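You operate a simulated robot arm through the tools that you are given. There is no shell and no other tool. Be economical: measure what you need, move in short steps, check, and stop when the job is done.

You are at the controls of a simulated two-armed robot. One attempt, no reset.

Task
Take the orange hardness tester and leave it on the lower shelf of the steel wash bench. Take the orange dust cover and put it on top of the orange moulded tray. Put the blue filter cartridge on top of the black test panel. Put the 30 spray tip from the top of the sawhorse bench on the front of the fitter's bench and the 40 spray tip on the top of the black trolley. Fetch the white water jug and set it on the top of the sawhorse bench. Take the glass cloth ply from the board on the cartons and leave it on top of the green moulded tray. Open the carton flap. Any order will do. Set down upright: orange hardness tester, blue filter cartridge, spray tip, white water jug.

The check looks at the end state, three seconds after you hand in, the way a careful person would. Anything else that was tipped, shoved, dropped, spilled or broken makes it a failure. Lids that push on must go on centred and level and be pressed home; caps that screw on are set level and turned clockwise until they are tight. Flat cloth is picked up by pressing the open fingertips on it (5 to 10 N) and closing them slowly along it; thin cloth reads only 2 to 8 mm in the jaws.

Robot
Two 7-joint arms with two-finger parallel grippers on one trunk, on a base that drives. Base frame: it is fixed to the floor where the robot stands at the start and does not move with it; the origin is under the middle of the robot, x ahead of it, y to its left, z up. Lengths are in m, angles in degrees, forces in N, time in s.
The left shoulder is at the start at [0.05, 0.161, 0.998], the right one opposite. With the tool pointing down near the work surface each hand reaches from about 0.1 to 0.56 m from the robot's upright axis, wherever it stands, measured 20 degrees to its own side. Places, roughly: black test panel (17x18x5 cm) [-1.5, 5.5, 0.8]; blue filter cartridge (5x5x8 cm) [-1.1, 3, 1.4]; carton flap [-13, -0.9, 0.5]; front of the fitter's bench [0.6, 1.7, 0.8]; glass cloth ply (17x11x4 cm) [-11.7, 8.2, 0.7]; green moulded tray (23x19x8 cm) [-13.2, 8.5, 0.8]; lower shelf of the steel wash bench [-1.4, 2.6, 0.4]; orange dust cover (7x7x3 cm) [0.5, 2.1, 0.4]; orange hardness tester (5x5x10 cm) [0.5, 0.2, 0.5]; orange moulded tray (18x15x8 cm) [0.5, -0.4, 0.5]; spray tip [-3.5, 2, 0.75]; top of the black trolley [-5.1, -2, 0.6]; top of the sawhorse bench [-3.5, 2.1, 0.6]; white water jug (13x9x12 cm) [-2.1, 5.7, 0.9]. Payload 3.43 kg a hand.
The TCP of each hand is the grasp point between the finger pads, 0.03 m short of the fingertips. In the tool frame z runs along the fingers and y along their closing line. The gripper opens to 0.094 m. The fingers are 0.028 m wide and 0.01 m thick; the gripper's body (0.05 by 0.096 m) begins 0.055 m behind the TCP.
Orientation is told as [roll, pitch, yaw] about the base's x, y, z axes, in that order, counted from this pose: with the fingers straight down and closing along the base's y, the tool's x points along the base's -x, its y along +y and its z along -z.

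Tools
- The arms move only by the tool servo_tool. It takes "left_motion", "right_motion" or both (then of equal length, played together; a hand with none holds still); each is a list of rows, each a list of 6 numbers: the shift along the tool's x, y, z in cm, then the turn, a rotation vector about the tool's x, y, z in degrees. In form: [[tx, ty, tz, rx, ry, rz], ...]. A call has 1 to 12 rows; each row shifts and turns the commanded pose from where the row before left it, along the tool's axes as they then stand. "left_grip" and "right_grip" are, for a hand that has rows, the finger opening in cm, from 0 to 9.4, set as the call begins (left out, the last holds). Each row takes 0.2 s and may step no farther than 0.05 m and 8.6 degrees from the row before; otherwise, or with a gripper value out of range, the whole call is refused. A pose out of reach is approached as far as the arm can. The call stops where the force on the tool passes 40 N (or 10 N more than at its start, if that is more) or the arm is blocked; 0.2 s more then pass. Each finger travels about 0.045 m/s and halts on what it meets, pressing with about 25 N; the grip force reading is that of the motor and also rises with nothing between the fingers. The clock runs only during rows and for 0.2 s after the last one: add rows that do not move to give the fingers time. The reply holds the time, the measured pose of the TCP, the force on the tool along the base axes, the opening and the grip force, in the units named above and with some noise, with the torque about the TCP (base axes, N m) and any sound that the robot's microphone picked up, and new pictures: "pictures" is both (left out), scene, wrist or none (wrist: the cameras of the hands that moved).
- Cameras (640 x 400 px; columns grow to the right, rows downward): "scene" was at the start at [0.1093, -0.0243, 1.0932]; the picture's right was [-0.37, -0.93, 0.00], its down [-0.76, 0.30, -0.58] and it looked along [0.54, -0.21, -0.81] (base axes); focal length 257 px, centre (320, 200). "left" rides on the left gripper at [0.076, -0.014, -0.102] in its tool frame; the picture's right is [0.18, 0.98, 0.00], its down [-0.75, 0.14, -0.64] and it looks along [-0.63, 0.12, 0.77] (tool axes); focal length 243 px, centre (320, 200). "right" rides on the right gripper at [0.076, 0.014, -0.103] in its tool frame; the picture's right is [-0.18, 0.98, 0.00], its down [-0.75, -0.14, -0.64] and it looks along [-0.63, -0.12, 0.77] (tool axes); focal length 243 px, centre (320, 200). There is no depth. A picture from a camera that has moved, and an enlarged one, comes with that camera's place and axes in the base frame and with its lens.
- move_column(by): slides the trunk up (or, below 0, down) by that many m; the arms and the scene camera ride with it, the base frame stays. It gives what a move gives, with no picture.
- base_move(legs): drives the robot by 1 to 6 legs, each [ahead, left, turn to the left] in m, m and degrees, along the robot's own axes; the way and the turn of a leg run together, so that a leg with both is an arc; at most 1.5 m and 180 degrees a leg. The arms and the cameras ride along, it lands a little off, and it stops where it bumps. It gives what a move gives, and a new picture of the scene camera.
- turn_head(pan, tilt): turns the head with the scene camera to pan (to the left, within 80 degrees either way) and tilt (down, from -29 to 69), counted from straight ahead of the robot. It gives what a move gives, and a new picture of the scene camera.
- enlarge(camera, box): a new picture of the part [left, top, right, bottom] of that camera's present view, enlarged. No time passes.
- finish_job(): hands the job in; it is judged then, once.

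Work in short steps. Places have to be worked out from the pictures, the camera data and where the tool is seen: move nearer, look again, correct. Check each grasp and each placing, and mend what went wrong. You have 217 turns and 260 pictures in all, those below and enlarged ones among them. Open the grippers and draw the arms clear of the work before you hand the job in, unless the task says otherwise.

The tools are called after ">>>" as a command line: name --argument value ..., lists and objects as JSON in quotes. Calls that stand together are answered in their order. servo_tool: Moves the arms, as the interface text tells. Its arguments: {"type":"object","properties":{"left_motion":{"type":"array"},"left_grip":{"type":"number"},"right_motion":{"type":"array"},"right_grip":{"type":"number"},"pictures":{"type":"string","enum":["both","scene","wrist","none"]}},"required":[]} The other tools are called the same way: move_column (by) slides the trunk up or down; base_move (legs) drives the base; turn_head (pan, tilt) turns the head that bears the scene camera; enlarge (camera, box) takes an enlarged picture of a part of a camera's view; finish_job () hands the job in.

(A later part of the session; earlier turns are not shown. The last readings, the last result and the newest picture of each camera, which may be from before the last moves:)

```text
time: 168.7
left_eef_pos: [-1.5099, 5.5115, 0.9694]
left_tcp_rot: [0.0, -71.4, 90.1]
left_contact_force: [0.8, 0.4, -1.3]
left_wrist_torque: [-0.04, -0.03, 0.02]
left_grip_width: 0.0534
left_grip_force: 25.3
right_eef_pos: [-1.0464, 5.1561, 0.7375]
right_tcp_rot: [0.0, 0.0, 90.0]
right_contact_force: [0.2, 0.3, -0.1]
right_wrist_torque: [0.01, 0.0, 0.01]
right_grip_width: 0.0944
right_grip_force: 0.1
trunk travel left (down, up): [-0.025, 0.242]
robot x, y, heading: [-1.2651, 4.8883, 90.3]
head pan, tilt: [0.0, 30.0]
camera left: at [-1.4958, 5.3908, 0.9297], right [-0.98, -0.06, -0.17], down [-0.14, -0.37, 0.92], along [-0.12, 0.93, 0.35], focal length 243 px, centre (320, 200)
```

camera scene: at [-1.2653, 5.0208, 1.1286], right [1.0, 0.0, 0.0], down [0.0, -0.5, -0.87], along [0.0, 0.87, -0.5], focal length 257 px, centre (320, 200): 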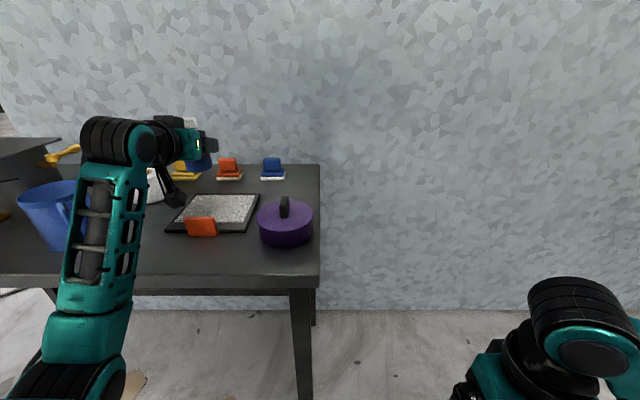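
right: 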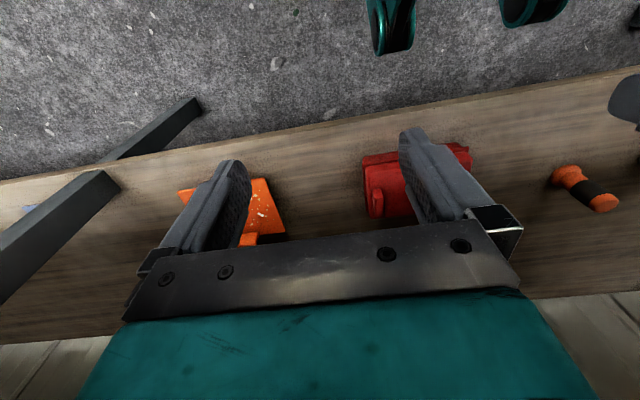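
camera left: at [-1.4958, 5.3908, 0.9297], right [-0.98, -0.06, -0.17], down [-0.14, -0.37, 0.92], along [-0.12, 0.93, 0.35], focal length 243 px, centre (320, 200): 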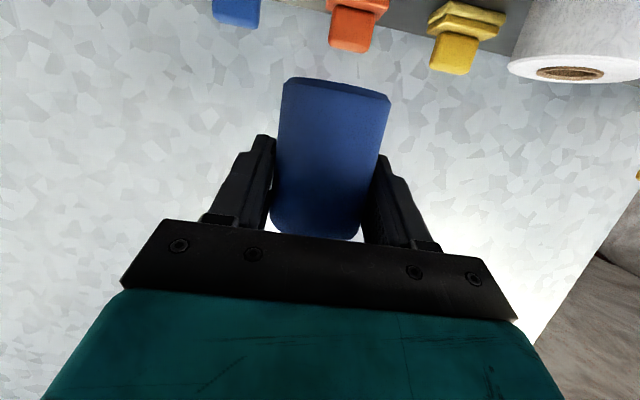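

Plate centre ≈(-1.515, 5.557). Moving 4 cm forward and descending 10 cm.

>>> servo_tool --left_motion '[[-1.27, 0, 3.8, 0, 0, 0], [2.37, 0, 0.79, 0, 0, 0], [2.37, 0, 0.79, 0, 0, 0], [2.37, 0, 0.79, 0, 0, 0], [2.37, 0, 0.79, 0, 0, 0], [0, 0, 0, 0, 0, 0]]'

```text
time: 170.1
left_eef_pos: [-1.5115, 5.5517, 0.8681]
left_tcp_rot: [0.1, -71.4, 90.0]
left_contact_force: [-0.4, -0.5, -0.8]
left_wrist_torque: [-0.02, 0.0, 0.01]
left_grip_width: 0.0536
left_grip_force: 24.6
right_eef_pos: [-1.0467, 5.1547, 0.7398]
right_tcp_rot: [0.0, -0.1, 90.0]
right_contact_force: [0.4, -0.1, 0.3]
right_wrist_torque: [0.0, 0.02, -0.01]
right_grip_width: 0.0941
right_grip_force: 0.0
trunk travel left (down, up): [-0.025, 0.242]
robot x, y, heading: [-1.2662, 4.8842, 90.2]
head pan, tilt: [0.0, 30.0]
camera scene: at [-1.2653, 5.0209, 1.1287], right [1.0, 0.0, 0.0], down [0.0, -0.5, -0.87], along [0.0, 0.87, -0.5], focal length 257 px, centre (320, 200)
camera left: at [-1.4972, 5.4313, 0.8283], right [-0.98, -0.06, -0.17], down [-0.14, -0.37, 0.92], along [-0.12, 0.93, 0.35], focal length 243 px, centre (320, 200)
```

scene: 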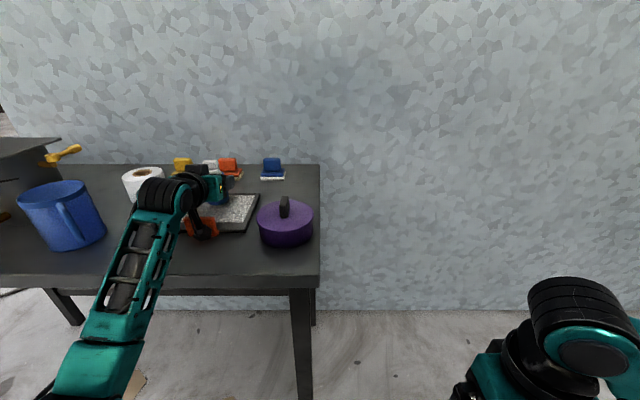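
left: 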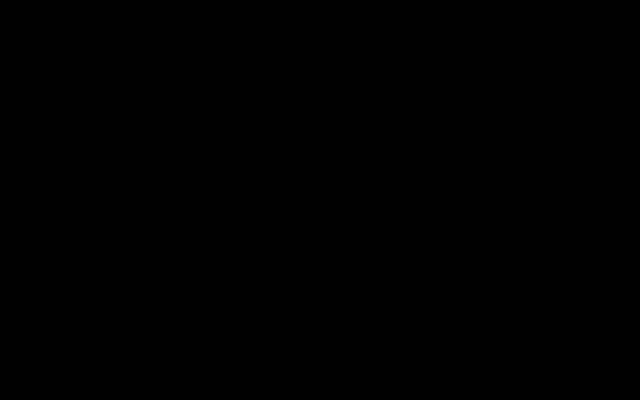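

The wrist camera is blacked out, perhaps right against the tab. Enlarging the scene view.

>>> enlarge --camera "scene" --box '[140, 150, 280, 260]'

```text
3.64 times, centred on (210, 205) of scene
camera zoom: at [-1.2653, 5.0209, 1.1287], right [1.0, 0.0, 0.0], down [0.0, -0.5, -0.87], along [0.0, 0.87, -0.5], focal length 934 px, centre (720, 182)
```

zoom: 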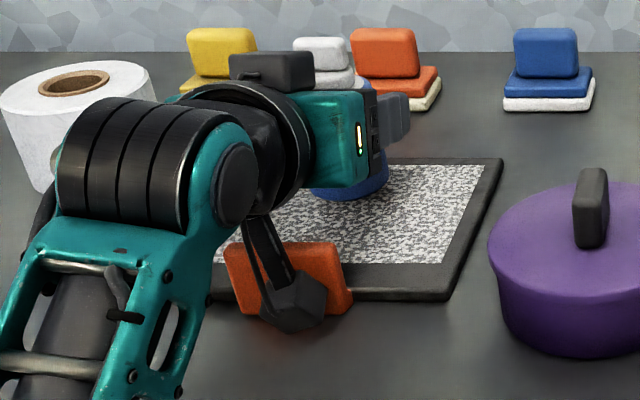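

Panel has not moved and the housing sits just in front of the tab. Backing off 1.2 cm for clearance and lowering further.

>>> servo_tool --left_motion '[[0.38, 0, -1.14, 0, 0, 0], [0.95, 0, 0.32, 0, 0, 0], [0.47, 0, 0.16, 0, 0, 0], [0.3, 0, 0.1, 0, 0, 0], [0.3, 0, 0.1, 0, 0, 0]]'

>>> enlarge --camera "scene" --box '[140, 150, 280, 260]'

```text
time: 171.0
left_eef_pos: [-1.5108, 5.539, 0.867]
left_tcp_rot: [0.0, -73.3, 90.3]
left_contact_force: [0.4, -3.5, 13.2]
left_wrist_torque: [-2.19, -0.16, -0.02]
left_grip_width: 0.053
left_grip_force: 25.3
right_eef_pos: [-1.0469, 5.155, 0.7392]
right_tcp_rot: [0.1, -0.1, 90.0]
right_contact_force: [0.2, 0.1, -0.2]
right_wrist_torque: [0.02, 0.0, 0.01]
right_grip_width: 0.094
right_grip_force: 0.1
trunk travel left (down, up): [-0.025, 0.242]
robot x, y, heading: [-1.2645, 4.8886, 89.8]
head pan, tilt: [0.0, 30.0]
stopped in row 4 (left hand): the force on the tool passed its limit (the readings are from after the stop); the commanded pose is now the measured one
camera scene: at [-1.2649, 5.0195, 1.1287], right [1.0, 0.0, 0.0], down [0.0, -0.5, -0.87], along [0.0, 0.87, -0.5], focal length 257 px, centre (320, 200)
camera left: at [-1.4968, 5.419, 0.8239], right [-0.98, -0.06, -0.18], down [-0.14, -0.4, 0.91], along [-0.12, 0.92, 0.38], focal length 243 px, centre (320, 200)
```

scene: 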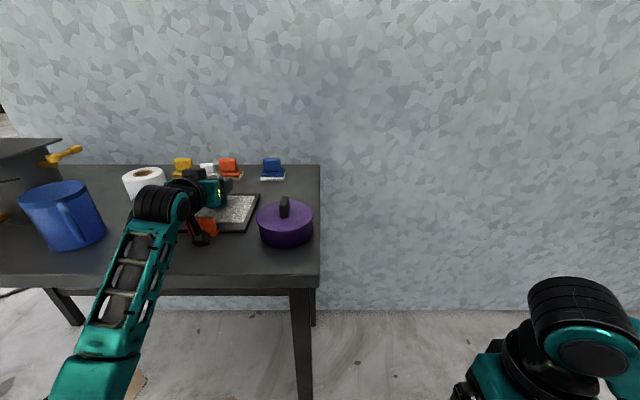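
left: 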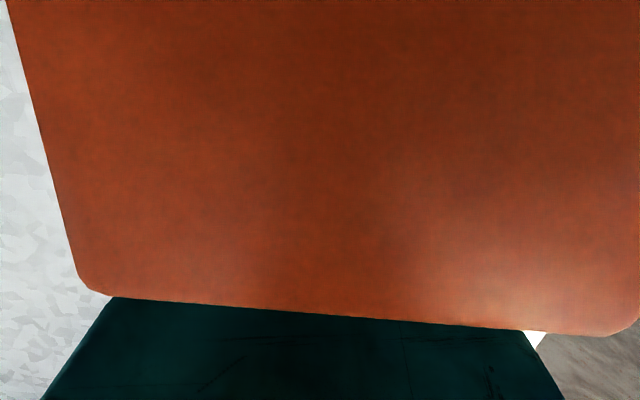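

```text
3.64 times, centred on (210, 205) of scene
camera zoom: at [-1.2649, 5.0195, 1.1287], right [1.0, 0.0, 0.0], down [0.0, -0.5, -0.87], along [0.0, 0.87, -0.5], focal length 934 px, centre (720, 182)
```

zoom: 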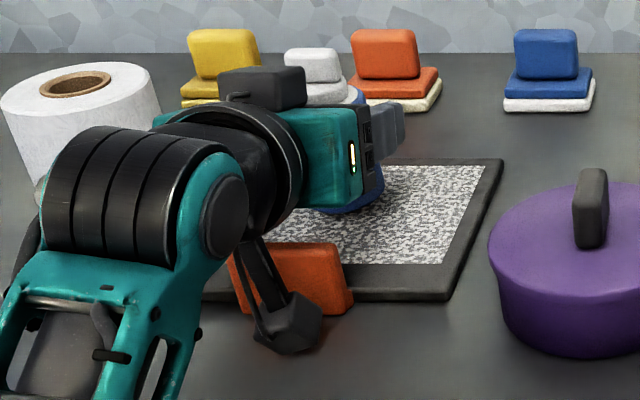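

The wrist camera housing touches the tab (torque matches its position). I'll raise, tilt the hand 22° steeper so the housing clears the tab, then lower; pressing down gently will rotate the cartridge flat in the pads.

>>> servo_tool --left_motion '[[-2.8, 0, -0.95, 0, 0, 0], [-2.8, 0, -0.95, 0, 0, 0], [0, 0, 0, 0, 7.4, 0], [0, 0, 0, 0, 7.4, 0], [0, 0, 0, 0, 7.4, 0], [0, 0, 0, 0, 0, 0]]'

>>> enlarge --camera "scene" --box '[140, 130, 280, 240]'

```text
time: 172.4
left_eef_pos: [-1.5114, 5.5404, 0.9212]
left_tcp_rot: [0.1, -50.5, 90.2]
left_contact_force: [0.7, 0.2, -0.5]
left_wrist_torque: [-0.01, -0.01, -0.01]
left_grip_width: 0.0531
left_grip_force: 25.0
right_eef_pos: [-1.0477, 5.1558, 0.737]
right_tcp_rot: [0.0, -0.1, 90.0]
right_contact_force: [-0.5, 0.6, -0.4]
right_wrist_torque: [-0.02, -0.02, 0.0]
right_grip_width: 0.0943
right_grip_force: 0.1
trunk travel left (down, up): [-0.025, 0.242]
robot x, y, heading: [-1.2675, 4.8863, 89.9]
head pan, tilt: [0.0, 30.0]
camera scene: at [-1.2653, 5.0209, 1.1286], right [1.0, 0.0, 0.0], down [0.0, -0.5, -0.87], along [0.0, 0.87, -0.5], focal length 257 px, centre (320, 200)
camera left: at [-1.4974, 5.4115, 0.9281], right [-0.98, -0.12, -0.14], down [-0.14, -0.02, 0.99], along [-0.12, 0.99, 0.0], focal length 243 px, centre (320, 200)
```

scene: 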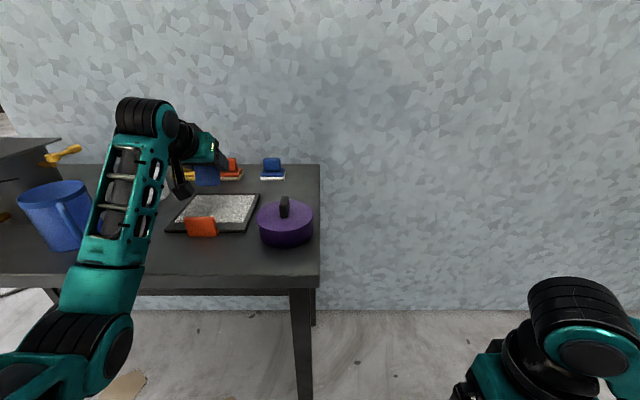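
left: 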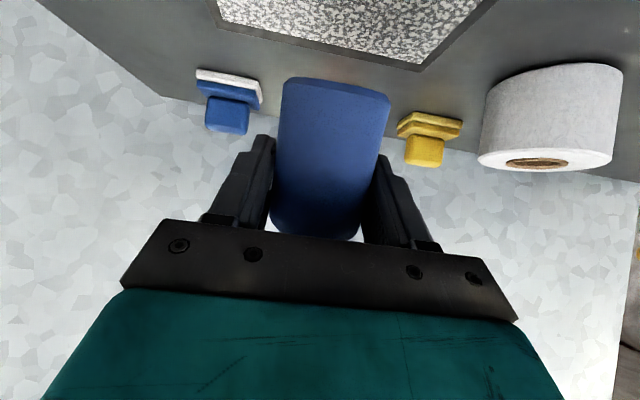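

```text
3.64 times, centred on (210, 185) of scene
camera zoom: at [-1.2653, 5.0209, 1.1286], right [1.0, 0.0, 0.0], down [0.0, -0.5, -0.87], along [0.0, 0.87, -0.5], focal length 934 px, centre (720, 254)
```

zoom: 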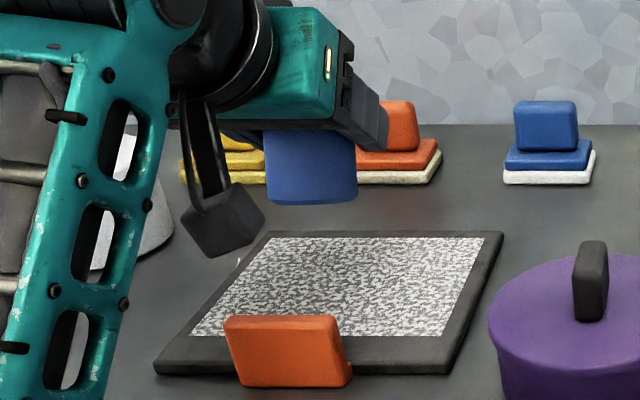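

Clear of the tab now. Forward 1.5 cm, then descending to contact.

>>> servo_tool --left_motion '[[-0.95, -0.2, 1.16, 0, 0, 0], [0.93, 0, 0.76, 0, 0, 0], [0.93, 0, 0.76, 0, 0, 0], [0.93, 0, 0.76, 0, 0, 0], [0.93, 0, 0.76, 0, 0, 0], [0.93, 0, 0.76, 0, 0, 0], [0.46, 0, 0.38, 0, 0, 0]]' --pictures "wrist"

>>> enlarge --camera "scene" --box '[140, 130, 280, 240]'

```text
time: 174.0
left_eef_pos: [-1.5094, 5.5508, 0.8636]
left_tcp_rot: [0.0, -51.5, 90.2]
left_contact_force: [-0.1, 1.2, 16.8]
left_wrist_torque: [0.14, 0.01, 0.0]
left_grip_width: 0.0535
left_grip_force: 25.4
right_eef_pos: [-1.0473, 5.1555, 0.7387]
right_tcp_rot: [0.1, -0.1, 90.1]
right_contact_force: [-0.1, -0.2, -0.8]
right_wrist_torque: [0.0, 0.02, 0.06]
right_grip_width: 0.0943
right_grip_force: 0.0
trunk travel left (down, up): [-0.025, 0.242]
robot x, y, heading: [-1.2682, 4.8916, 90.1]
head pan, tilt: [0.0, 30.0]
camera left: at [-1.4951, 5.4243, 0.8676], right [-0.98, -0.12, -0.14], down [-0.14, -0.03, 0.99], along [-0.12, 0.99, 0.02], focal length 243 px, centre (320, 200)
```

left: 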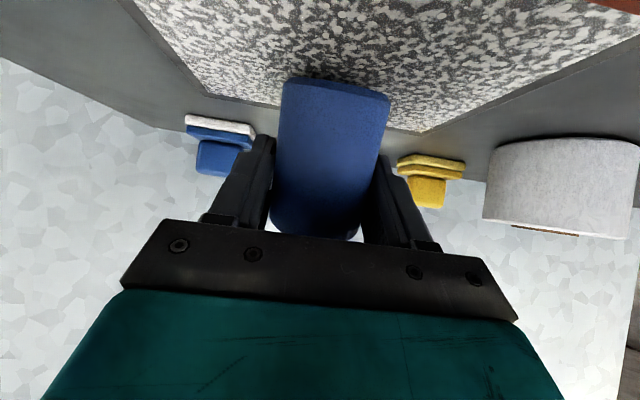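

```text
3.64 times, centred on (210, 185) of scene
camera zoom: at [-1.2647, 5.0194, 1.1293], right [1.0, 0.0, 0.0], down [0.0, -0.5, -0.87], along [0.0, 0.87, -0.5], focal length 934 px, centre (720, 254)
```

zoom: 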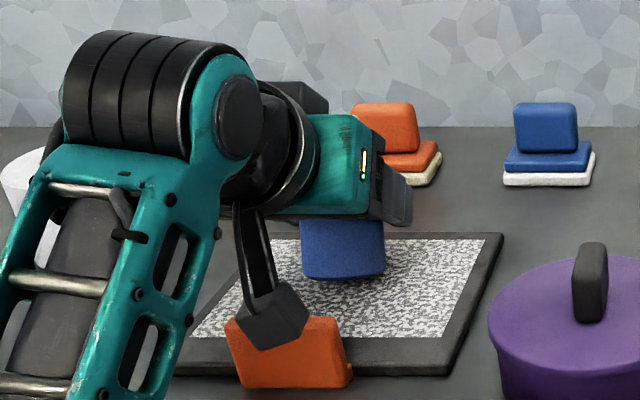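

Far bottom edge is in contact (17 N). Pressing a few mm more to let it rotate flat.

>>> servo_tool --left_motion '[[0.31, 0, 0.25, 0, 0, 0], [0.31, 0, 0.25, 0, 0, 0], [0.23, 0, 0.19, 0, 0, 0], [0, 0, 0, 0, 0, 0]]' --pictures "wrist"

```text
time: 175.0
left_eef_pos: [-1.5086, 5.5524, 0.8509]
left_tcp_rot: [0.1, -51.1, 90.1]
left_contact_force: [-1.1, -2.8, 20.1]
left_wrist_torque: [-0.06, 0.06, -0.01]
left_grip_width: 0.0539
left_grip_force: 24.9
right_eef_pos: [-1.0468, 5.1542, 0.7397]
right_tcp_rot: [0.0, -0.2, 90.1]
right_contact_force: [1.2, -0.4, -0.2]
right_wrist_torque: [0.0, -0.03, 0.0]
right_grip_width: 0.094
right_grip_force: 0.2
trunk travel left (down, up): [-0.025, 0.242]
robot x, y, heading: [-1.2672, 4.8906, 90.1]
head pan, tilt: [0.0, 30.0]
camera left: at [-1.4949, 5.4251, 0.8559], right [-0.98, -0.12, -0.14], down [-0.14, -0.03, 0.99], along [-0.12, 0.99, 0.01], focal length 243 px, centre (320, 200)
```

left: 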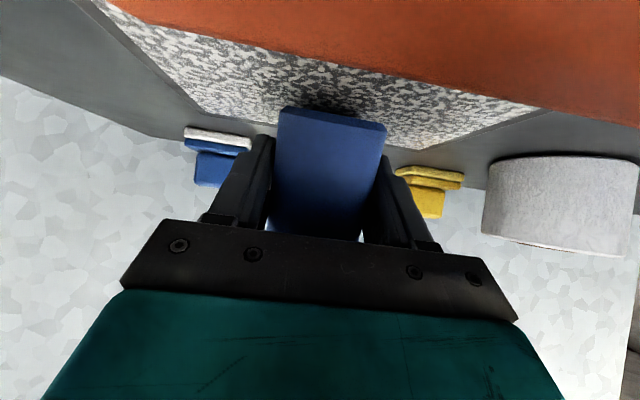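

It moved within the pads. Releasing by opening to 6.6 cm.

>>> servo_tool --left_motion '[[0, 0, 0, 0, 0, 0], [0, 0, 0, 0, 0, 0], [0, 0, 0, 0, 0, 0]]' --left_grip 6.8

>>> enlarge --camera "scene" --box '[140, 130, 280, 240]'

```text
time: 175.8
left_eef_pos: [-1.5084, 5.5534, 0.8454]
left_tcp_rot: [0.0, -50.3, 90.4]
left_contact_force: [1.3, 0.4, 0.4]
left_wrist_torque: [0.01, 0.01, 0.05]
left_grip_width: 0.0682
left_grip_force: 0.1
right_eef_pos: [-1.0459, 5.1561, 0.7395]
right_tcp_rot: [0.0, 0.0, 90.0]
right_contact_force: [0.2, 0.4, -1.1]
right_wrist_torque: [0.01, 0.01, 0.01]
right_grip_width: 0.094
right_grip_force: 0.1
trunk travel left (down, up): [-0.025, 0.242]
robot x, y, heading: [-1.2655, 4.8869, 90.4]
head pan, tilt: [0.0, 30.0]
camera scene: at [-1.2653, 5.0208, 1.1286], right [1.0, 0.0, 0.0], down [0.0, -0.5, -0.87], along [0.0, 0.87, -0.5], focal length 257 px, centre (320, 200)
camera left: at [-1.495, 5.4261, 0.8523], right [-0.98, -0.12, -0.14], down [-0.14, -0.02, 0.99], along [-0.12, 0.99, 0.0], focal length 243 px, centre (320, 200)
```

scene: 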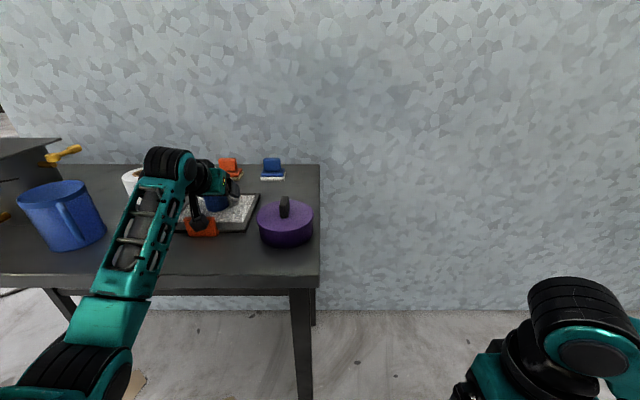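
left: 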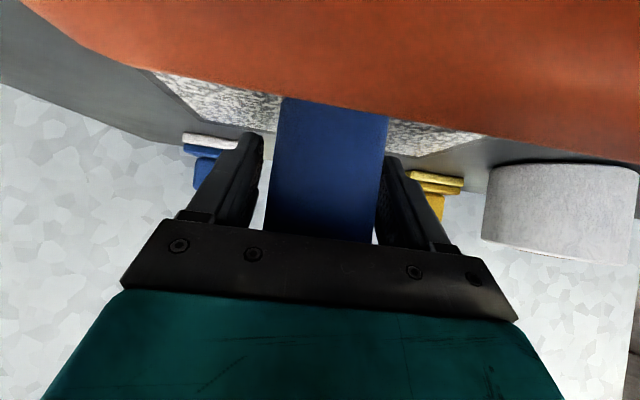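

```text
3.64 times, centred on (210, 185) of scene
camera zoom: at [-1.2653, 5.0208, 1.1286], right [1.0, 0.0, 0.0], down [0.0, -0.5, -0.87], along [0.0, 0.87, -0.5], focal length 934 px, centre (720, 254)
```

zoom: 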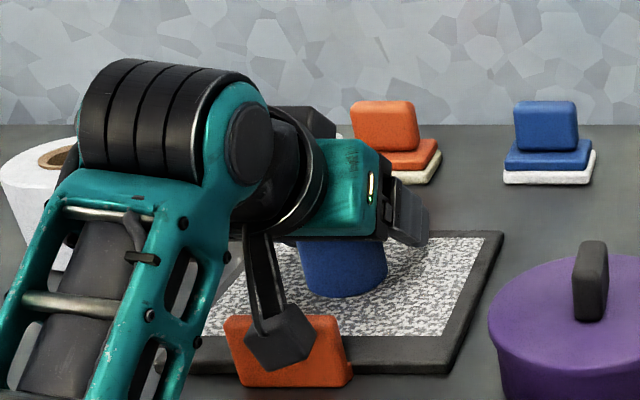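

Cartridge stands upright on the panel. Retreating along the finger axis.

>>> servo_tool --left_motion '[[0, 0, -1.5, 0, 0, 0], [0, 0, -3, 0, 0, 0], [0, 0, -4, 0, 0, 0], [-1, 0, -4, 0, 0, 0], [-1, 0, -4, 0, 0, 0]]'

>>> enlarge --camera "scene" --box '[140, 130, 280, 240]'

```text
time: 177.0
left_eef_pos: [-1.509, 5.4402, 0.9661]
left_tcp_rot: [0.0, -50.5, 90.3]
left_contact_force: [0.3, 0.1, 0.4]
left_wrist_torque: [0.02, -0.02, 0.01]
left_grip_width: 0.068
left_grip_force: 0.0
right_eef_pos: [-1.0467, 5.1543, 0.7372]
right_tcp_rot: [0.0, 0.0, 90.0]
right_contact_force: [-0.4, -0.3, 0.0]
right_wrist_torque: [0.05, -0.02, -0.01]
right_grip_width: 0.0943
right_grip_force: 0.0
trunk travel left (down, up): [-0.025, 0.242]
robot x, y, heading: [-1.2641, 4.8876, 89.9]
head pan, tilt: [0.0, 30.0]
camera scene: at [-1.2653, 5.0208, 1.1286], right [1.0, 0.0, 0.0], down [0.0, -0.5, -0.87], along [0.0, 0.87, -0.5], focal length 257 px, centre (320, 200)
camera left: at [-1.4947, 5.3132, 0.974], right [-0.98, -0.12, -0.14], down [-0.14, -0.02, 0.99], along [-0.12, 0.99, 0.0], focal length 243 px, centre (320, 200)
```

scene: 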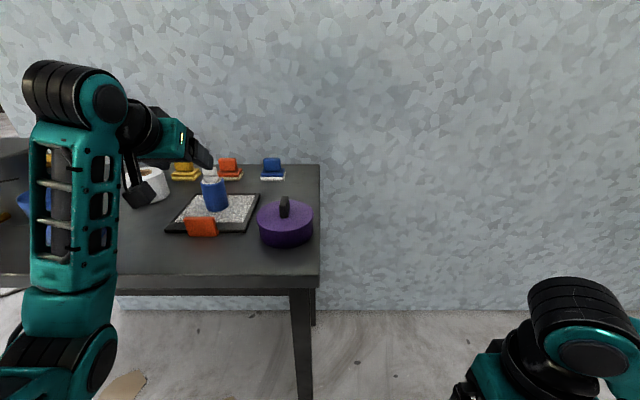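
left: 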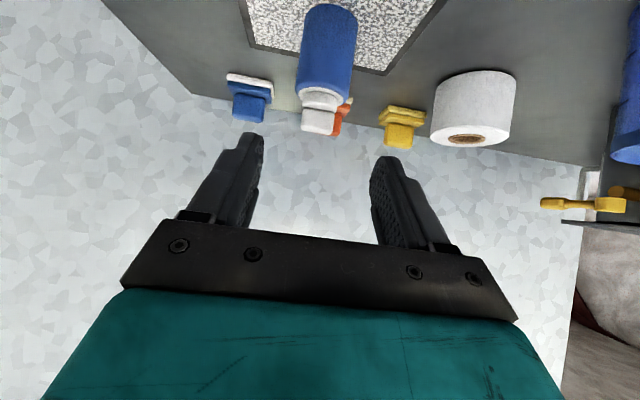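

```text
3.64 times, centred on (210, 185) of scene
camera zoom: at [-1.2653, 5.0208, 1.1286], right [1.0, 0.0, 0.0], down [0.0, -0.5, -0.87], along [0.0, 0.87, -0.5], focal length 934 px, centre (720, 254)
```

zoom: 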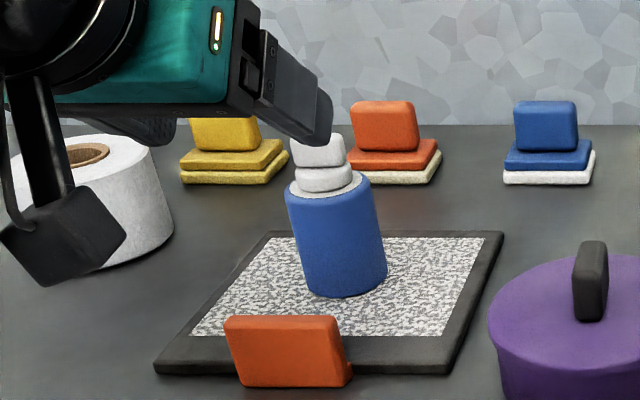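

Cartridge done. Now going to look at the white jug on the left of the table.

>>> base_move --legs '[[-0.4, 0, 0], [0, 0.8, 0]]'

>>> enlarge --camera "scene" --box '[220, 80, 460, 230]'

```text
time: 183.4
left_eef_pos: [-2.3221, 5.045, 0.9668]
left_tcp_rot: [0.0, -50.6, 89.9]
left_contact_force: [0.6, 0.7, 0.1]
left_wrist_torque: [0.02, 0.04, 0.05]
left_grip_width: 0.0681
left_grip_force: 0.0
right_eef_pos: [-1.861, 4.7569, 0.7375]
right_tcp_rot: [0.0, 0.0, 89.8]
right_contact_force: [0.0, 0.4, -0.5]
right_wrist_torque: [0.03, -0.02, 0.02]
right_grip_width: 0.094
right_grip_force: 0.0
trunk travel left (down, up): [-0.025, 0.242]
robot x, y, heading: [-2.081, 4.4898, 89.7]
head pan, tilt: [0.0, 30.0]
camera scene: at [-2.0806, 4.6238, 1.1287], right [1.0, -0.01, 0.0], down [0.0, -0.5, -0.87], along [0.0, 0.87, -0.5], focal length 257 px, centre (320, 200)
```

scene: 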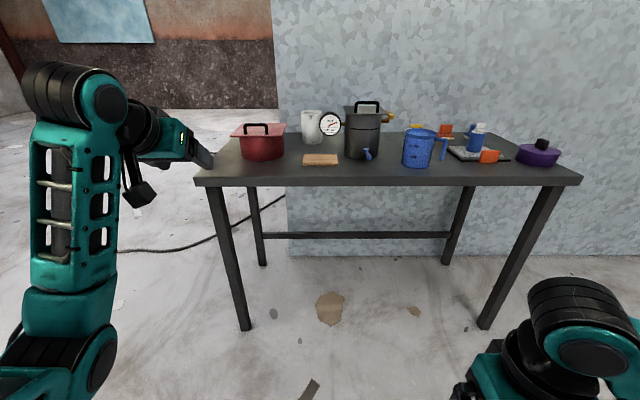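

```text
2.67 times, centred on (340, 155) of scene
camera zoom: at [-2.0806, 4.6238, 1.1287], right [1.0, -0.01, 0.0], down [0.0, -0.5, -0.87], along [0.0, 0.87, -0.5], focal length 685 px, centre (267, 320)
```

zoom: 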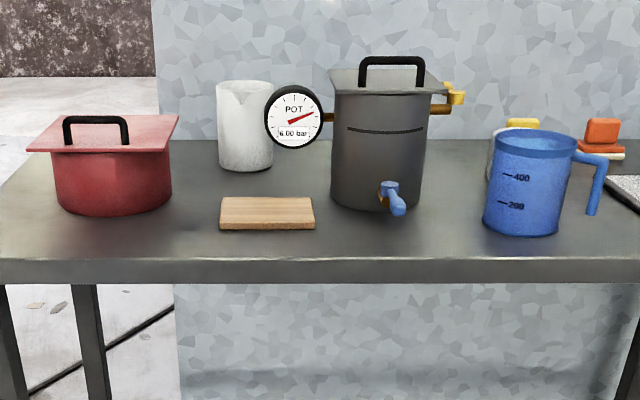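

The jug (about 9 cm wide, handle at the back, spout to the front) is at about (-2.115, 5.70), with the pressure gauge close on its right. I'll come from above with a steep tilt; first raise the hand and align.

>>> servo_tool --left_motion '[[-2.3, 0, -3, 0, 0, 0], [-2.3, 0, -3, 0, 0, 0], [-2.3, 0, -3, 0, 0, 0], [-2.3, 0, -3, 0, 0, 0], [0, 0, 0, 0, 7, 0], [0, 0, 0, 0, 7, 0], [0, 0, 0, 0, 6.5, 0], [0, 0, 0, 0, 0, 0]]' --left_grip 9.4 --pictures "none"

>>> base_move --legs '[[0, -0.2, 0], [0.42, 0, 0]]'

>>> servo_tool --left_motion '[[0, 0, 0, 0, 0, 0]]' --pictures "wrist"

```text
time: 185.2
left_eef_pos: [-2.3193, 5.0114, 1.1149]
left_tcp_rot: [0.0, -30.0, 90.0]
left_contact_force: [0.1, 1.3, -0.2]
left_wrist_torque: [0.0, 0.0, 0.0]
left_grip_width: 0.0941
left_grip_force: 0.1
right_eef_pos: [-1.8621, 4.7574, 0.7377]
right_tcp_rot: [0.0, -0.1, 89.7]
right_contact_force: [-0.1, -1.0, 0.0]
right_wrist_torque: [0.01, 0.0, -0.01]
right_grip_width: 0.0936
right_grip_force: 0.0
trunk travel left (down, up): [-0.025, 0.242]
robot x, y, heading: [-2.0874, 4.4876, 89.5]
head pan, tilt: [0.0, 30.0]
```

```text
time: 189.0
left_eef_pos: [-2.1218, 5.4277, 1.1141]
left_tcp_rot: [0.1, -30.1, 90.4]
left_contact_force: [0.9, 0.2, -0.4]
left_wrist_torque: [0.05, -0.01, -0.01]
left_grip_width: 0.094
left_grip_force: 0.0
right_eef_pos: [-1.6617, 5.1772, 0.7377]
right_tcp_rot: [0.0, 0.0, 90.1]
right_contact_force: [0.1, 0.1, 0.7]
right_wrist_torque: [0.0, -0.02, -0.02]
right_grip_width: 0.0941
right_grip_force: 0.1
trunk travel left (down, up): [-0.025, 0.242]
robot x, y, heading: [-1.8826, 4.9123, 90.2]
head pan, tilt: [0.0, 30.0]
camera scene: at [-1.8802, 5.0425, 1.1286], right [1.0, 0.0, 0.0], down [0.0, -0.5, -0.87], along [0.0, 0.87, -0.5], focal length 257 px, centre (320, 200)
```

scene: 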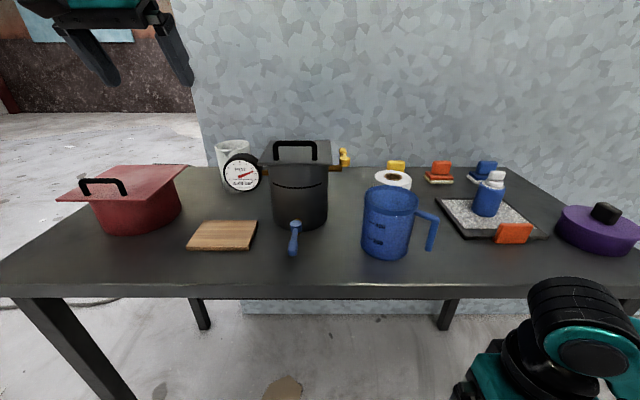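

```text
time: 189.4
left_eef_pos: [-2.1226, 5.4269, 1.1145]
left_tcp_rot: [-0.1, -30.0, 90.3]
left_contact_force: [0.4, -0.3, -0.7]
left_wrist_torque: [-0.01, -0.01, 0.03]
left_grip_width: 0.0942
left_grip_force: 0.0
right_eef_pos: [-1.6628, 5.1771, 0.7387]
right_tcp_rot: [0.0, 0.1, 90.2]
right_contact_force: [0.1, 0.3, -0.6]
right_wrist_torque: [0.01, 0.01, 0.0]
right_grip_width: 0.0939
right_grip_force: 0.1
trunk travel left (down, up): [-0.025, 0.242]
robot x, y, heading: [-1.8808, 4.9071, 89.9]
head pan, tilt: [0.0, 30.0]
camera left: at [-2.108, 5.3111, 1.1651], right [-0.98, -0.17, -0.09], down [-0.14, 0.33, 0.93], along [-0.13, 0.93, -0.35], focal length 243 px, centre (320, 200)
```

left: 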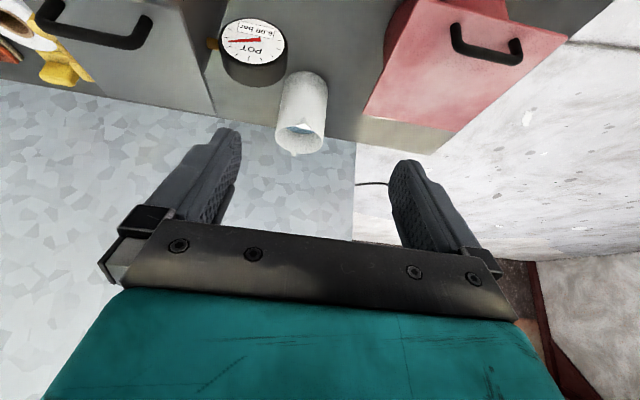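

>>> enlarge --camera "left" --box '[200, 10, 400, 170]'

>>> enlarge --camera "scene" --box '[160, 110, 340, 230]'

```text
2.50 times, centred on (300, 90) of left
camera zoom: at [-2.108, 5.3111, 1.1651], right [-0.98, -0.17, -0.09], down [-0.14, 0.33, 0.93], along [-0.13, 0.93, -0.35], focal length 606 px, centre (370, 475)
```

zoom: 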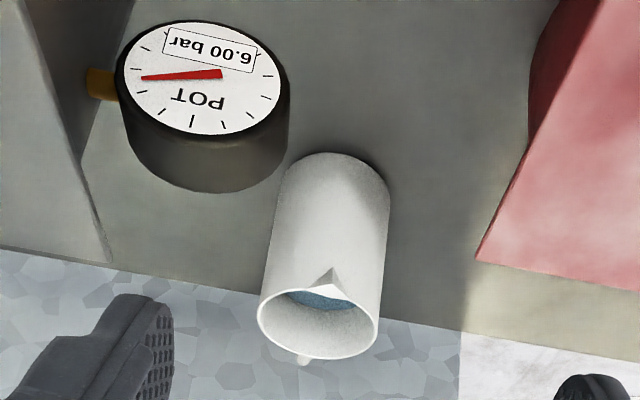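

```text
3.33 times, centred on (250, 170) of scene
camera zoom: at [-1.8802, 5.0424, 1.1287], right [1.0, 0.0, 0.0], down [0.0, -0.5, -0.87], along [0.0, 0.87, -0.5], focal length 856 px, centre (553, 300)
```

zoom: 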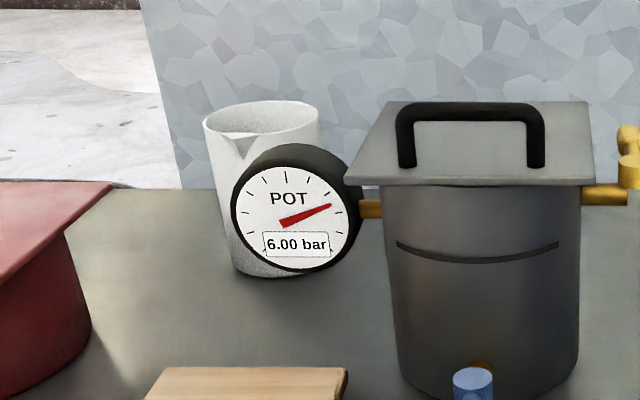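

The jug holds water, so it must stay level. Rim ≈9.05 cm at (-2.114, 5.695), rim z≈0.905. I'll use a 20° tilt with the hand yawed 15° so its camera clears the gauge, and drive 8 cm closer.

>>> servo_tool --left_motion '[[0, 0, 0, 3.75, 0, 6.5], [0, 0, 0, 3.75, 0, 6.5], [0, 0, 0, 0, 5, 0], [0, 0, 0, 0, 5, 0], [0, 0, 0, 0, 0, 0]]' --pictures "none"

>>> base_move --legs '[[0.08, 0, 0]]'

>>> servo_tool --left_motion '[[0, 0, 0, 0, 0, 0]]' --pictures "wrist"

```text
time: 190.6
left_eef_pos: [-2.123, 5.4275, 1.1146]
left_tcp_rot: [0.1, -19.9, 75.2]
left_contact_force: [-0.2, -0.2, -0.5]
left_wrist_torque: [0.01, -0.02, -0.05]
left_grip_width: 0.0941
left_grip_force: 0.0
right_eef_pos: [-1.6626, 5.1778, 0.7389]
right_tcp_rot: [0.0, 0.0, 90.1]
right_contact_force: [0.5, -0.1, 0.3]
right_wrist_torque: [0.0, -0.02, -0.04]
right_grip_width: 0.0939
right_grip_force: 0.0
trunk travel left (down, up): [-0.025, 0.242]
robot x, y, heading: [-1.8814, 4.9137, 90.1]
head pan, tilt: [0.0, 30.0]
```

```text
time: 191.7
left_eef_pos: [-2.1254, 5.5068, 1.1154]
left_tcp_rot: [0.1, -20.1, 75.6]
left_contact_force: [-0.3, 0.2, 0.0]
left_wrist_torque: [0.03, -0.02, 0.04]
left_grip_width: 0.0939
left_grip_force: 0.0
right_eef_pos: [-1.6627, 5.2583, 0.7389]
right_tcp_rot: [0.0, 0.1, 90.4]
right_contact_force: [0.0, -1.0, -0.8]
right_wrist_torque: [0.0, 0.01, -0.02]
right_grip_width: 0.0942
right_grip_force: 0.1
trunk travel left (down, up): [-0.025, 0.242]
robot x, y, heading: [-1.8798, 4.9884, 90.6]
head pan, tilt: [0.0, 30.0]
camera scene: at [-1.8811, 5.1228, 1.1286], right [1.0, 0.01, 0.0], down [0.0, -0.5, -0.87], along [-0.01, 0.87, -0.5], focal length 257 px, centre (320, 200)
```

scene: 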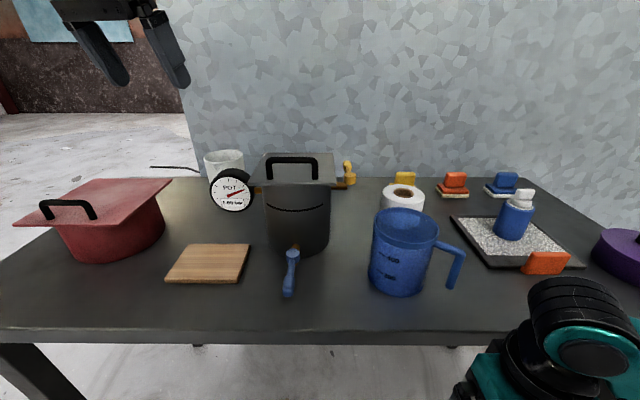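

```text
time: 192.1
left_eef_pos: [-2.1246, 5.5063, 1.1149]
left_tcp_rot: [0.1, -20.1, 75.6]
left_contact_force: [0.4, -1.1, 0.5]
left_wrist_torque: [-0.02, 0.0, 0.01]
left_grip_width: 0.094
left_grip_force: 0.0
right_eef_pos: [-1.6633, 5.2591, 0.7372]
right_tcp_rot: [0.0, 0.1, 90.2]
right_contact_force: [-0.2, -0.4, 0.6]
right_wrist_torque: [0.0, 0.02, 0.0]
right_grip_width: 0.0937
right_grip_force: 0.1
trunk travel left (down, up): [-0.025, 0.242]
robot x, y, heading: [-1.8833, 4.9891, 90.6]
head pan, tilt: [0.0, 30.0]
camera left: at [-2.1383, 5.4004, 1.1848], right [-1.0, 0.08, -0.06], down [-0.01, 0.51, 0.86], along [0.1, 0.86, -0.5], focal length 243 px, centre (320, 200)
```

left: 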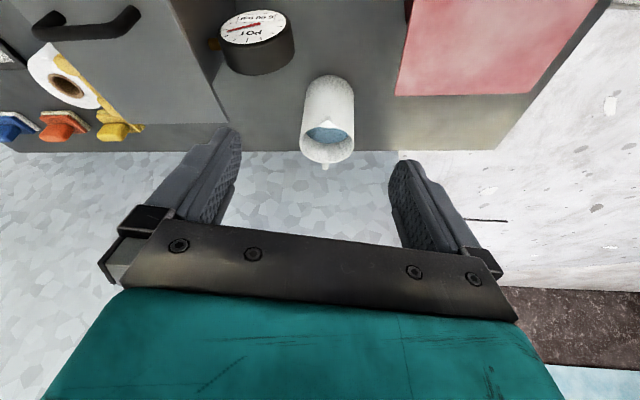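

Jug rim centre ≈(-2.110, 5.695). Moving above it to z≈0.99.

>>> servo_tool --left_motion '[[-2.46, 0.65, 3.56, 0, 0, 0], [-2.46, 0.65, 3.56, 0, 0, 0], [-2.46, 0.65, 3.56, 0, 0, 0], [-2.46, 0.65, 3.56, 0, 0, 0], [-2.46, 0.65, 3.56, 0, 0, 0], [0, 0, 0, 0, 0, 0]]'

```text
time: 193.5
left_eef_pos: [-2.1168, 5.6735, 0.9952]
left_tcp_rot: [0.2, -20.2, 75.5]
left_contact_force: [-1.7, 0.6, 0.2]
left_wrist_torque: [-0.04, 0.02, -0.02]
left_grip_width: 0.0939
left_grip_force: 0.1
left hand out of reach, approached as far as the arm can: row 5
right_eef_pos: [-1.6633, 5.2591, 0.7379]
right_tcp_rot: [0.0, 0.0, 90.4]
right_contact_force: [-0.2, 0.6, -0.2]
right_wrist_torque: [-0.01, 0.01, -0.02]
right_grip_width: 0.094
right_grip_force: 0.0
trunk travel left (down, up): [-0.025, 0.242]
robot x, y, heading: [-1.881, 4.9869, 90.0]
head pan, tilt: [0.0, 30.0]
camera scene: at [-1.8807, 5.1225, 1.1287], right [1.0, 0.01, 0.0], down [0.0, -0.5, -0.87], along [-0.01, 0.87, -0.5], focal length 257 px, centre (320, 200)
camera left: at [-2.13, 5.5673, 1.0651], right [-1.0, 0.08, -0.06], down [-0.01, 0.51, 0.86], along [0.1, 0.86, -0.5], focal length 243 px, centre (320, 200)
```

scene: 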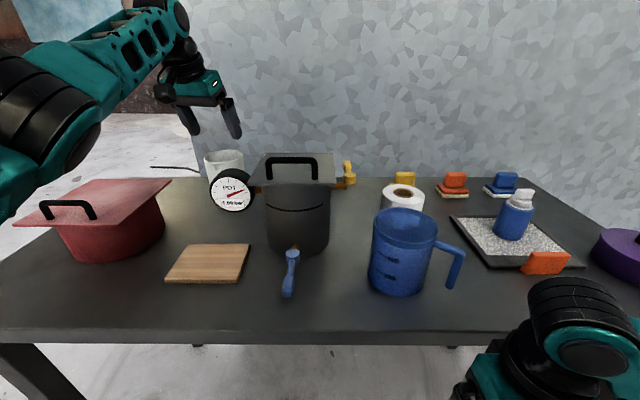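
left: 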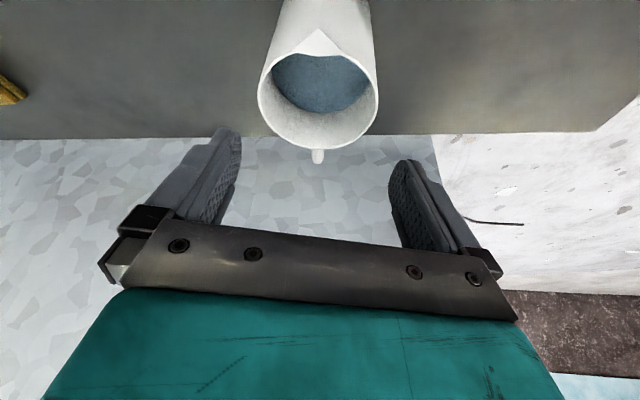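

Jug centre measured about (-2.109, 5.687). Correcting 4 mm laterally and 1.5 cm forward, descending to just above the rim.

>>> servo_tool --left_motion '[[0.05, -0.2, 1.6, 0, 0, 0], [0.05, -0.2, 1.6, 0, 0, 0], [0.03, 0, 1.5, 0, 0, 0], [0, 0, 0, 0, 0, 0]]' --pictures "wrist"

```text
time: 194.5
left_eef_pos: [-2.1079, 5.6865, 0.9517]
left_tcp_rot: [0.1, -20.1, 75.6]
left_contact_force: [-0.6, -0.7, -0.7]
left_wrist_torque: [-0.01, -0.04, -0.04]
left_grip_width: 0.094
left_grip_force: 0.0
right_eef_pos: [-1.6641, 5.2566, 0.738]
right_tcp_rot: [0.0, 0.0, 90.3]
right_contact_force: [-0.7, -1.0, -0.1]
right_wrist_torque: [0.02, 0.02, -0.01]
right_grip_width: 0.094
right_grip_force: 0.2
trunk travel left (down, up): [-0.025, 0.242]
robot x, y, heading: [-1.8823, 4.9878, 90.6]
head pan, tilt: [0.0, 30.0]
camera left: at [-2.1205, 5.5795, 1.0203], right [-1.0, 0.08, -0.06], down [-0.01, 0.51, 0.86], along [0.1, 0.86, -0.5], focal length 243 px, centre (320, 200)
```

left: 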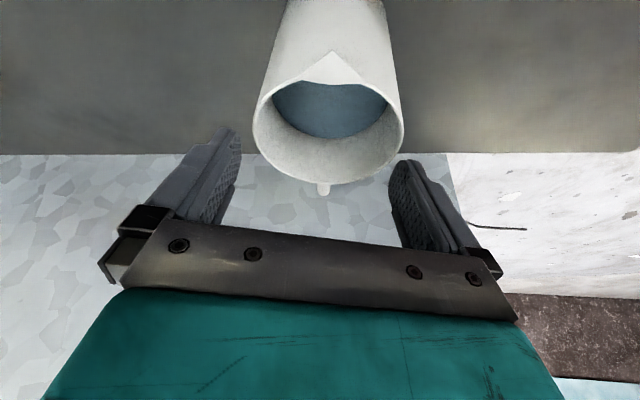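

Within about 1 mm laterally. Descending 3.5 cm with small correction and checking.

>>> servo_tool --left_motion '[[0.19, 0.12, -0.07, 0, 0, 0], [0.3, 0, 0.82, 0, 0, 0], [0.3, 0, 0.82, 0, 0, 0], [0.3, 0, 0.82, 0, 0, 0], [0.3, 0, 0.82, 0, 0, 0], [0, 0, 0, 0, 0, 0]]' --pictures "wrist"

```text
time: 195.9
left_eef_pos: [-2.1075, 5.6829, 0.9144]
left_tcp_rot: [0.0, -20.1, 75.6]
left_contact_force: [0.3, 0.5, 0.2]
left_wrist_torque: [-0.02, -0.01, -0.02]
left_grip_width: 0.0941
left_grip_force: 0.0
right_eef_pos: [-1.6637, 5.2591, 0.7389]
right_tcp_rot: [-0.1, -0.1, 90.4]
right_contact_force: [-0.4, 0.0, -1.0]
right_wrist_torque: [0.0, 0.0, 0.01]
right_grip_width: 0.0939
right_grip_force: 0.2
trunk travel left (down, up): [-0.025, 0.242]
robot x, y, heading: [-1.8851, 4.991, 90.4]
head pan, tilt: [0.0, 30.0]
camera left: at [-2.121, 5.5771, 0.985], right [-1.0, 0.08, -0.06], down [-0.01, 0.51, 0.86], along [0.1, 0.86, -0.5], focal length 243 px, centre (320, 200)
```

left: 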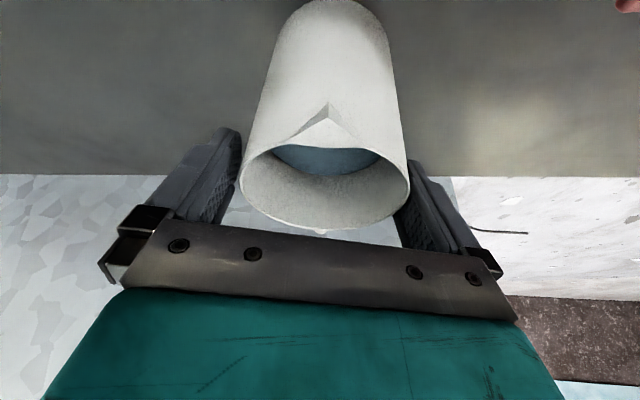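

Rim spans 239–410 px against an opening of 231–409, so I shift 2 mm along tool +y and go down further.

>>> servo_tool --left_motion '[[0, 0.22, 0, 0, 0, 0], [0.26, 0, 0.7, 0, 0, 0], [0.26, 0, 0.7, 0, 0, 0], [0.26, 0, 0.7, 0, 0, 0], [0, 0, 0, 0, 0, 0]]' --pictures "wrist"

```text
time: 197.1
left_eef_pos: [-2.1105, 5.684, 0.8924]
left_tcp_rot: [0.0, -20.3, 75.7]
left_contact_force: [0.3, -0.7, -0.4]
left_wrist_torque: [0.04, 0.01, 0.03]
left_grip_width: 0.0939
left_grip_force: 0.0
right_eef_pos: [-1.6631, 5.2587, 0.738]
right_tcp_rot: [0.1, 0.0, 90.2]
right_contact_force: [0.4, -0.3, 0.1]
right_wrist_torque: [-0.02, 0.03, -0.02]
right_grip_width: 0.0937
right_grip_force: 0.1
trunk travel left (down, up): [-0.025, 0.242]
robot x, y, heading: [-1.8804, 4.9929, 90.4]
head pan, tilt: [0.0, 30.0]
camera left: at [-2.1237, 5.5776, 0.9619], right [-1.0, 0.08, -0.06], down [-0.01, 0.51, 0.86], along [0.1, 0.86, -0.5], focal length 243 px, centre (320, 200)
```

left: 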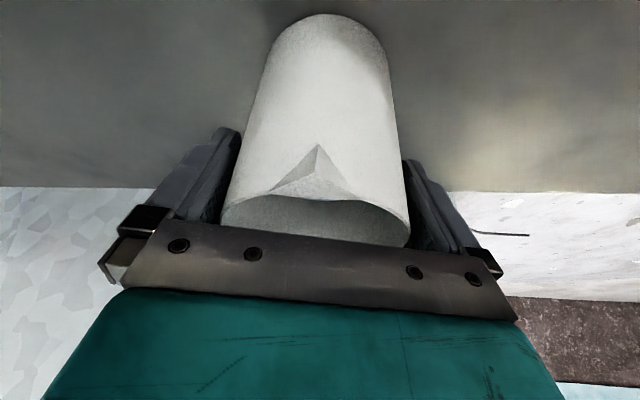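

Straddling without contact. Down another 1.7 cm and closing.

>>> servo_tool --left_motion '[[0.29, 0, 0.8, 0, 0, 0], [0.29, 0, 0.8, 0, 0, 0], [0, 0, 0, 0, 0, 0]]' --pictures "none"

>>> servo_tool --left_motion '[[0, 0, 0, 0, 0, 0], [0, 0, 0, 0, 0, 0], [0, 0, 0, 0, 0, 0], [0, 0, 0, 0, 0, 0]]' --left_grip 0 --pictures "wrist"

```text
time: 197.9
left_eef_pos: [-2.1095, 5.6858, 0.877]
left_tcp_rot: [0.1, -20.3, 75.7]
left_contact_force: [0.4, 1.0, 6.4]
left_wrist_torque: [-0.28, 0.03, -0.04]
left_grip_width: 0.0939
left_grip_force: 0.0
right_eef_pos: [-1.6635, 5.2583, 0.7381]
right_tcp_rot: [-0.1, -0.2, 90.3]
right_contact_force: [-0.1, 0.7, -0.2]
right_wrist_torque: [0.03, 0.01, -0.01]
right_grip_width: 0.0942
right_grip_force: 0.0
trunk travel left (down, up): [-0.025, 0.242]
robot x, y, heading: [-1.8803, 4.9906, 90.6]
head pan, tilt: [0.0, 30.0]
```

```text
time: 198.9
left_eef_pos: [-2.1103, 5.6842, 0.8769]
left_tcp_rot: [0.0, -20.3, 75.5]
left_contact_force: [-0.4, 4.3, 11.0]
left_wrist_torque: [-0.17, 0.09, -0.04]
left_grip_width: 0.0886
left_grip_force: 25.1
right_eef_pos: [-1.6638, 5.2579, 0.7381]
right_tcp_rot: [0.0, -0.1, 90.3]
right_contact_force: [-0.6, 0.2, -0.4]
right_wrist_torque: [-0.02, -0.03, 0.01]
right_grip_width: 0.0939
right_grip_force: 0.1
trunk travel left (down, up): [-0.025, 0.242]
robot x, y, heading: [-1.8809, 4.9868, 90.4]
head pan, tilt: [0.0, 30.0]
camera left: at [-2.1231, 5.5781, 0.9465], right [-1.0, 0.08, -0.06], down [-0.01, 0.5, 0.86], along [0.1, 0.86, -0.5], focal length 243 px, centre (320, 200)
```

left: 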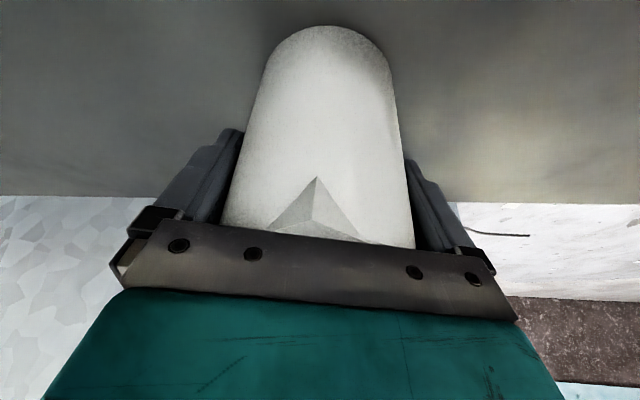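

Held at 88.6 mm. Lifting with the trunk to keep the jug level.

>>> move_column --by 0.04

>>> enlarge --camera "scene" --box '[120, 60, 360, 260]'

```text
time: 199.7
left_eef_pos: [-2.111, 5.6862, 0.9151]
left_tcp_rot: [-0.1, -20.0, 75.7]
left_contact_force: [-0.4, -0.1, -0.7]
left_wrist_torque: [-0.01, 0.02, 0.04]
left_grip_width: 0.0887
left_grip_force: 25.2
right_eef_pos: [-1.6627, 5.2578, 0.7791]
right_tcp_rot: [0.0, 0.0, 90.3]
right_contact_force: [-0.5, 0.1, 0.7]
right_wrist_torque: [-0.02, -0.03, 0.0]
right_grip_width: 0.0942
right_grip_force: 0.1
trunk travel left (down, up): [-0.065, 0.202]
robot x, y, heading: [-1.8817, 4.9901, 90.4]
head pan, tilt: [0.0, 30.0]
```

```text
2.00 times, centred on (240, 160) of scene
camera zoom: at [-1.8811, 5.1229, 1.1686], right [1.0, 0.01, 0.0], down [0.0, -0.5, -0.87], along [-0.01, 0.87, -0.5], focal length 514 px, centre (480, 280)
```

zoom: 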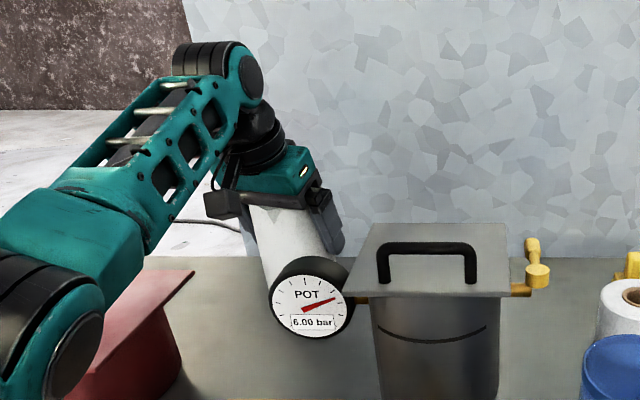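

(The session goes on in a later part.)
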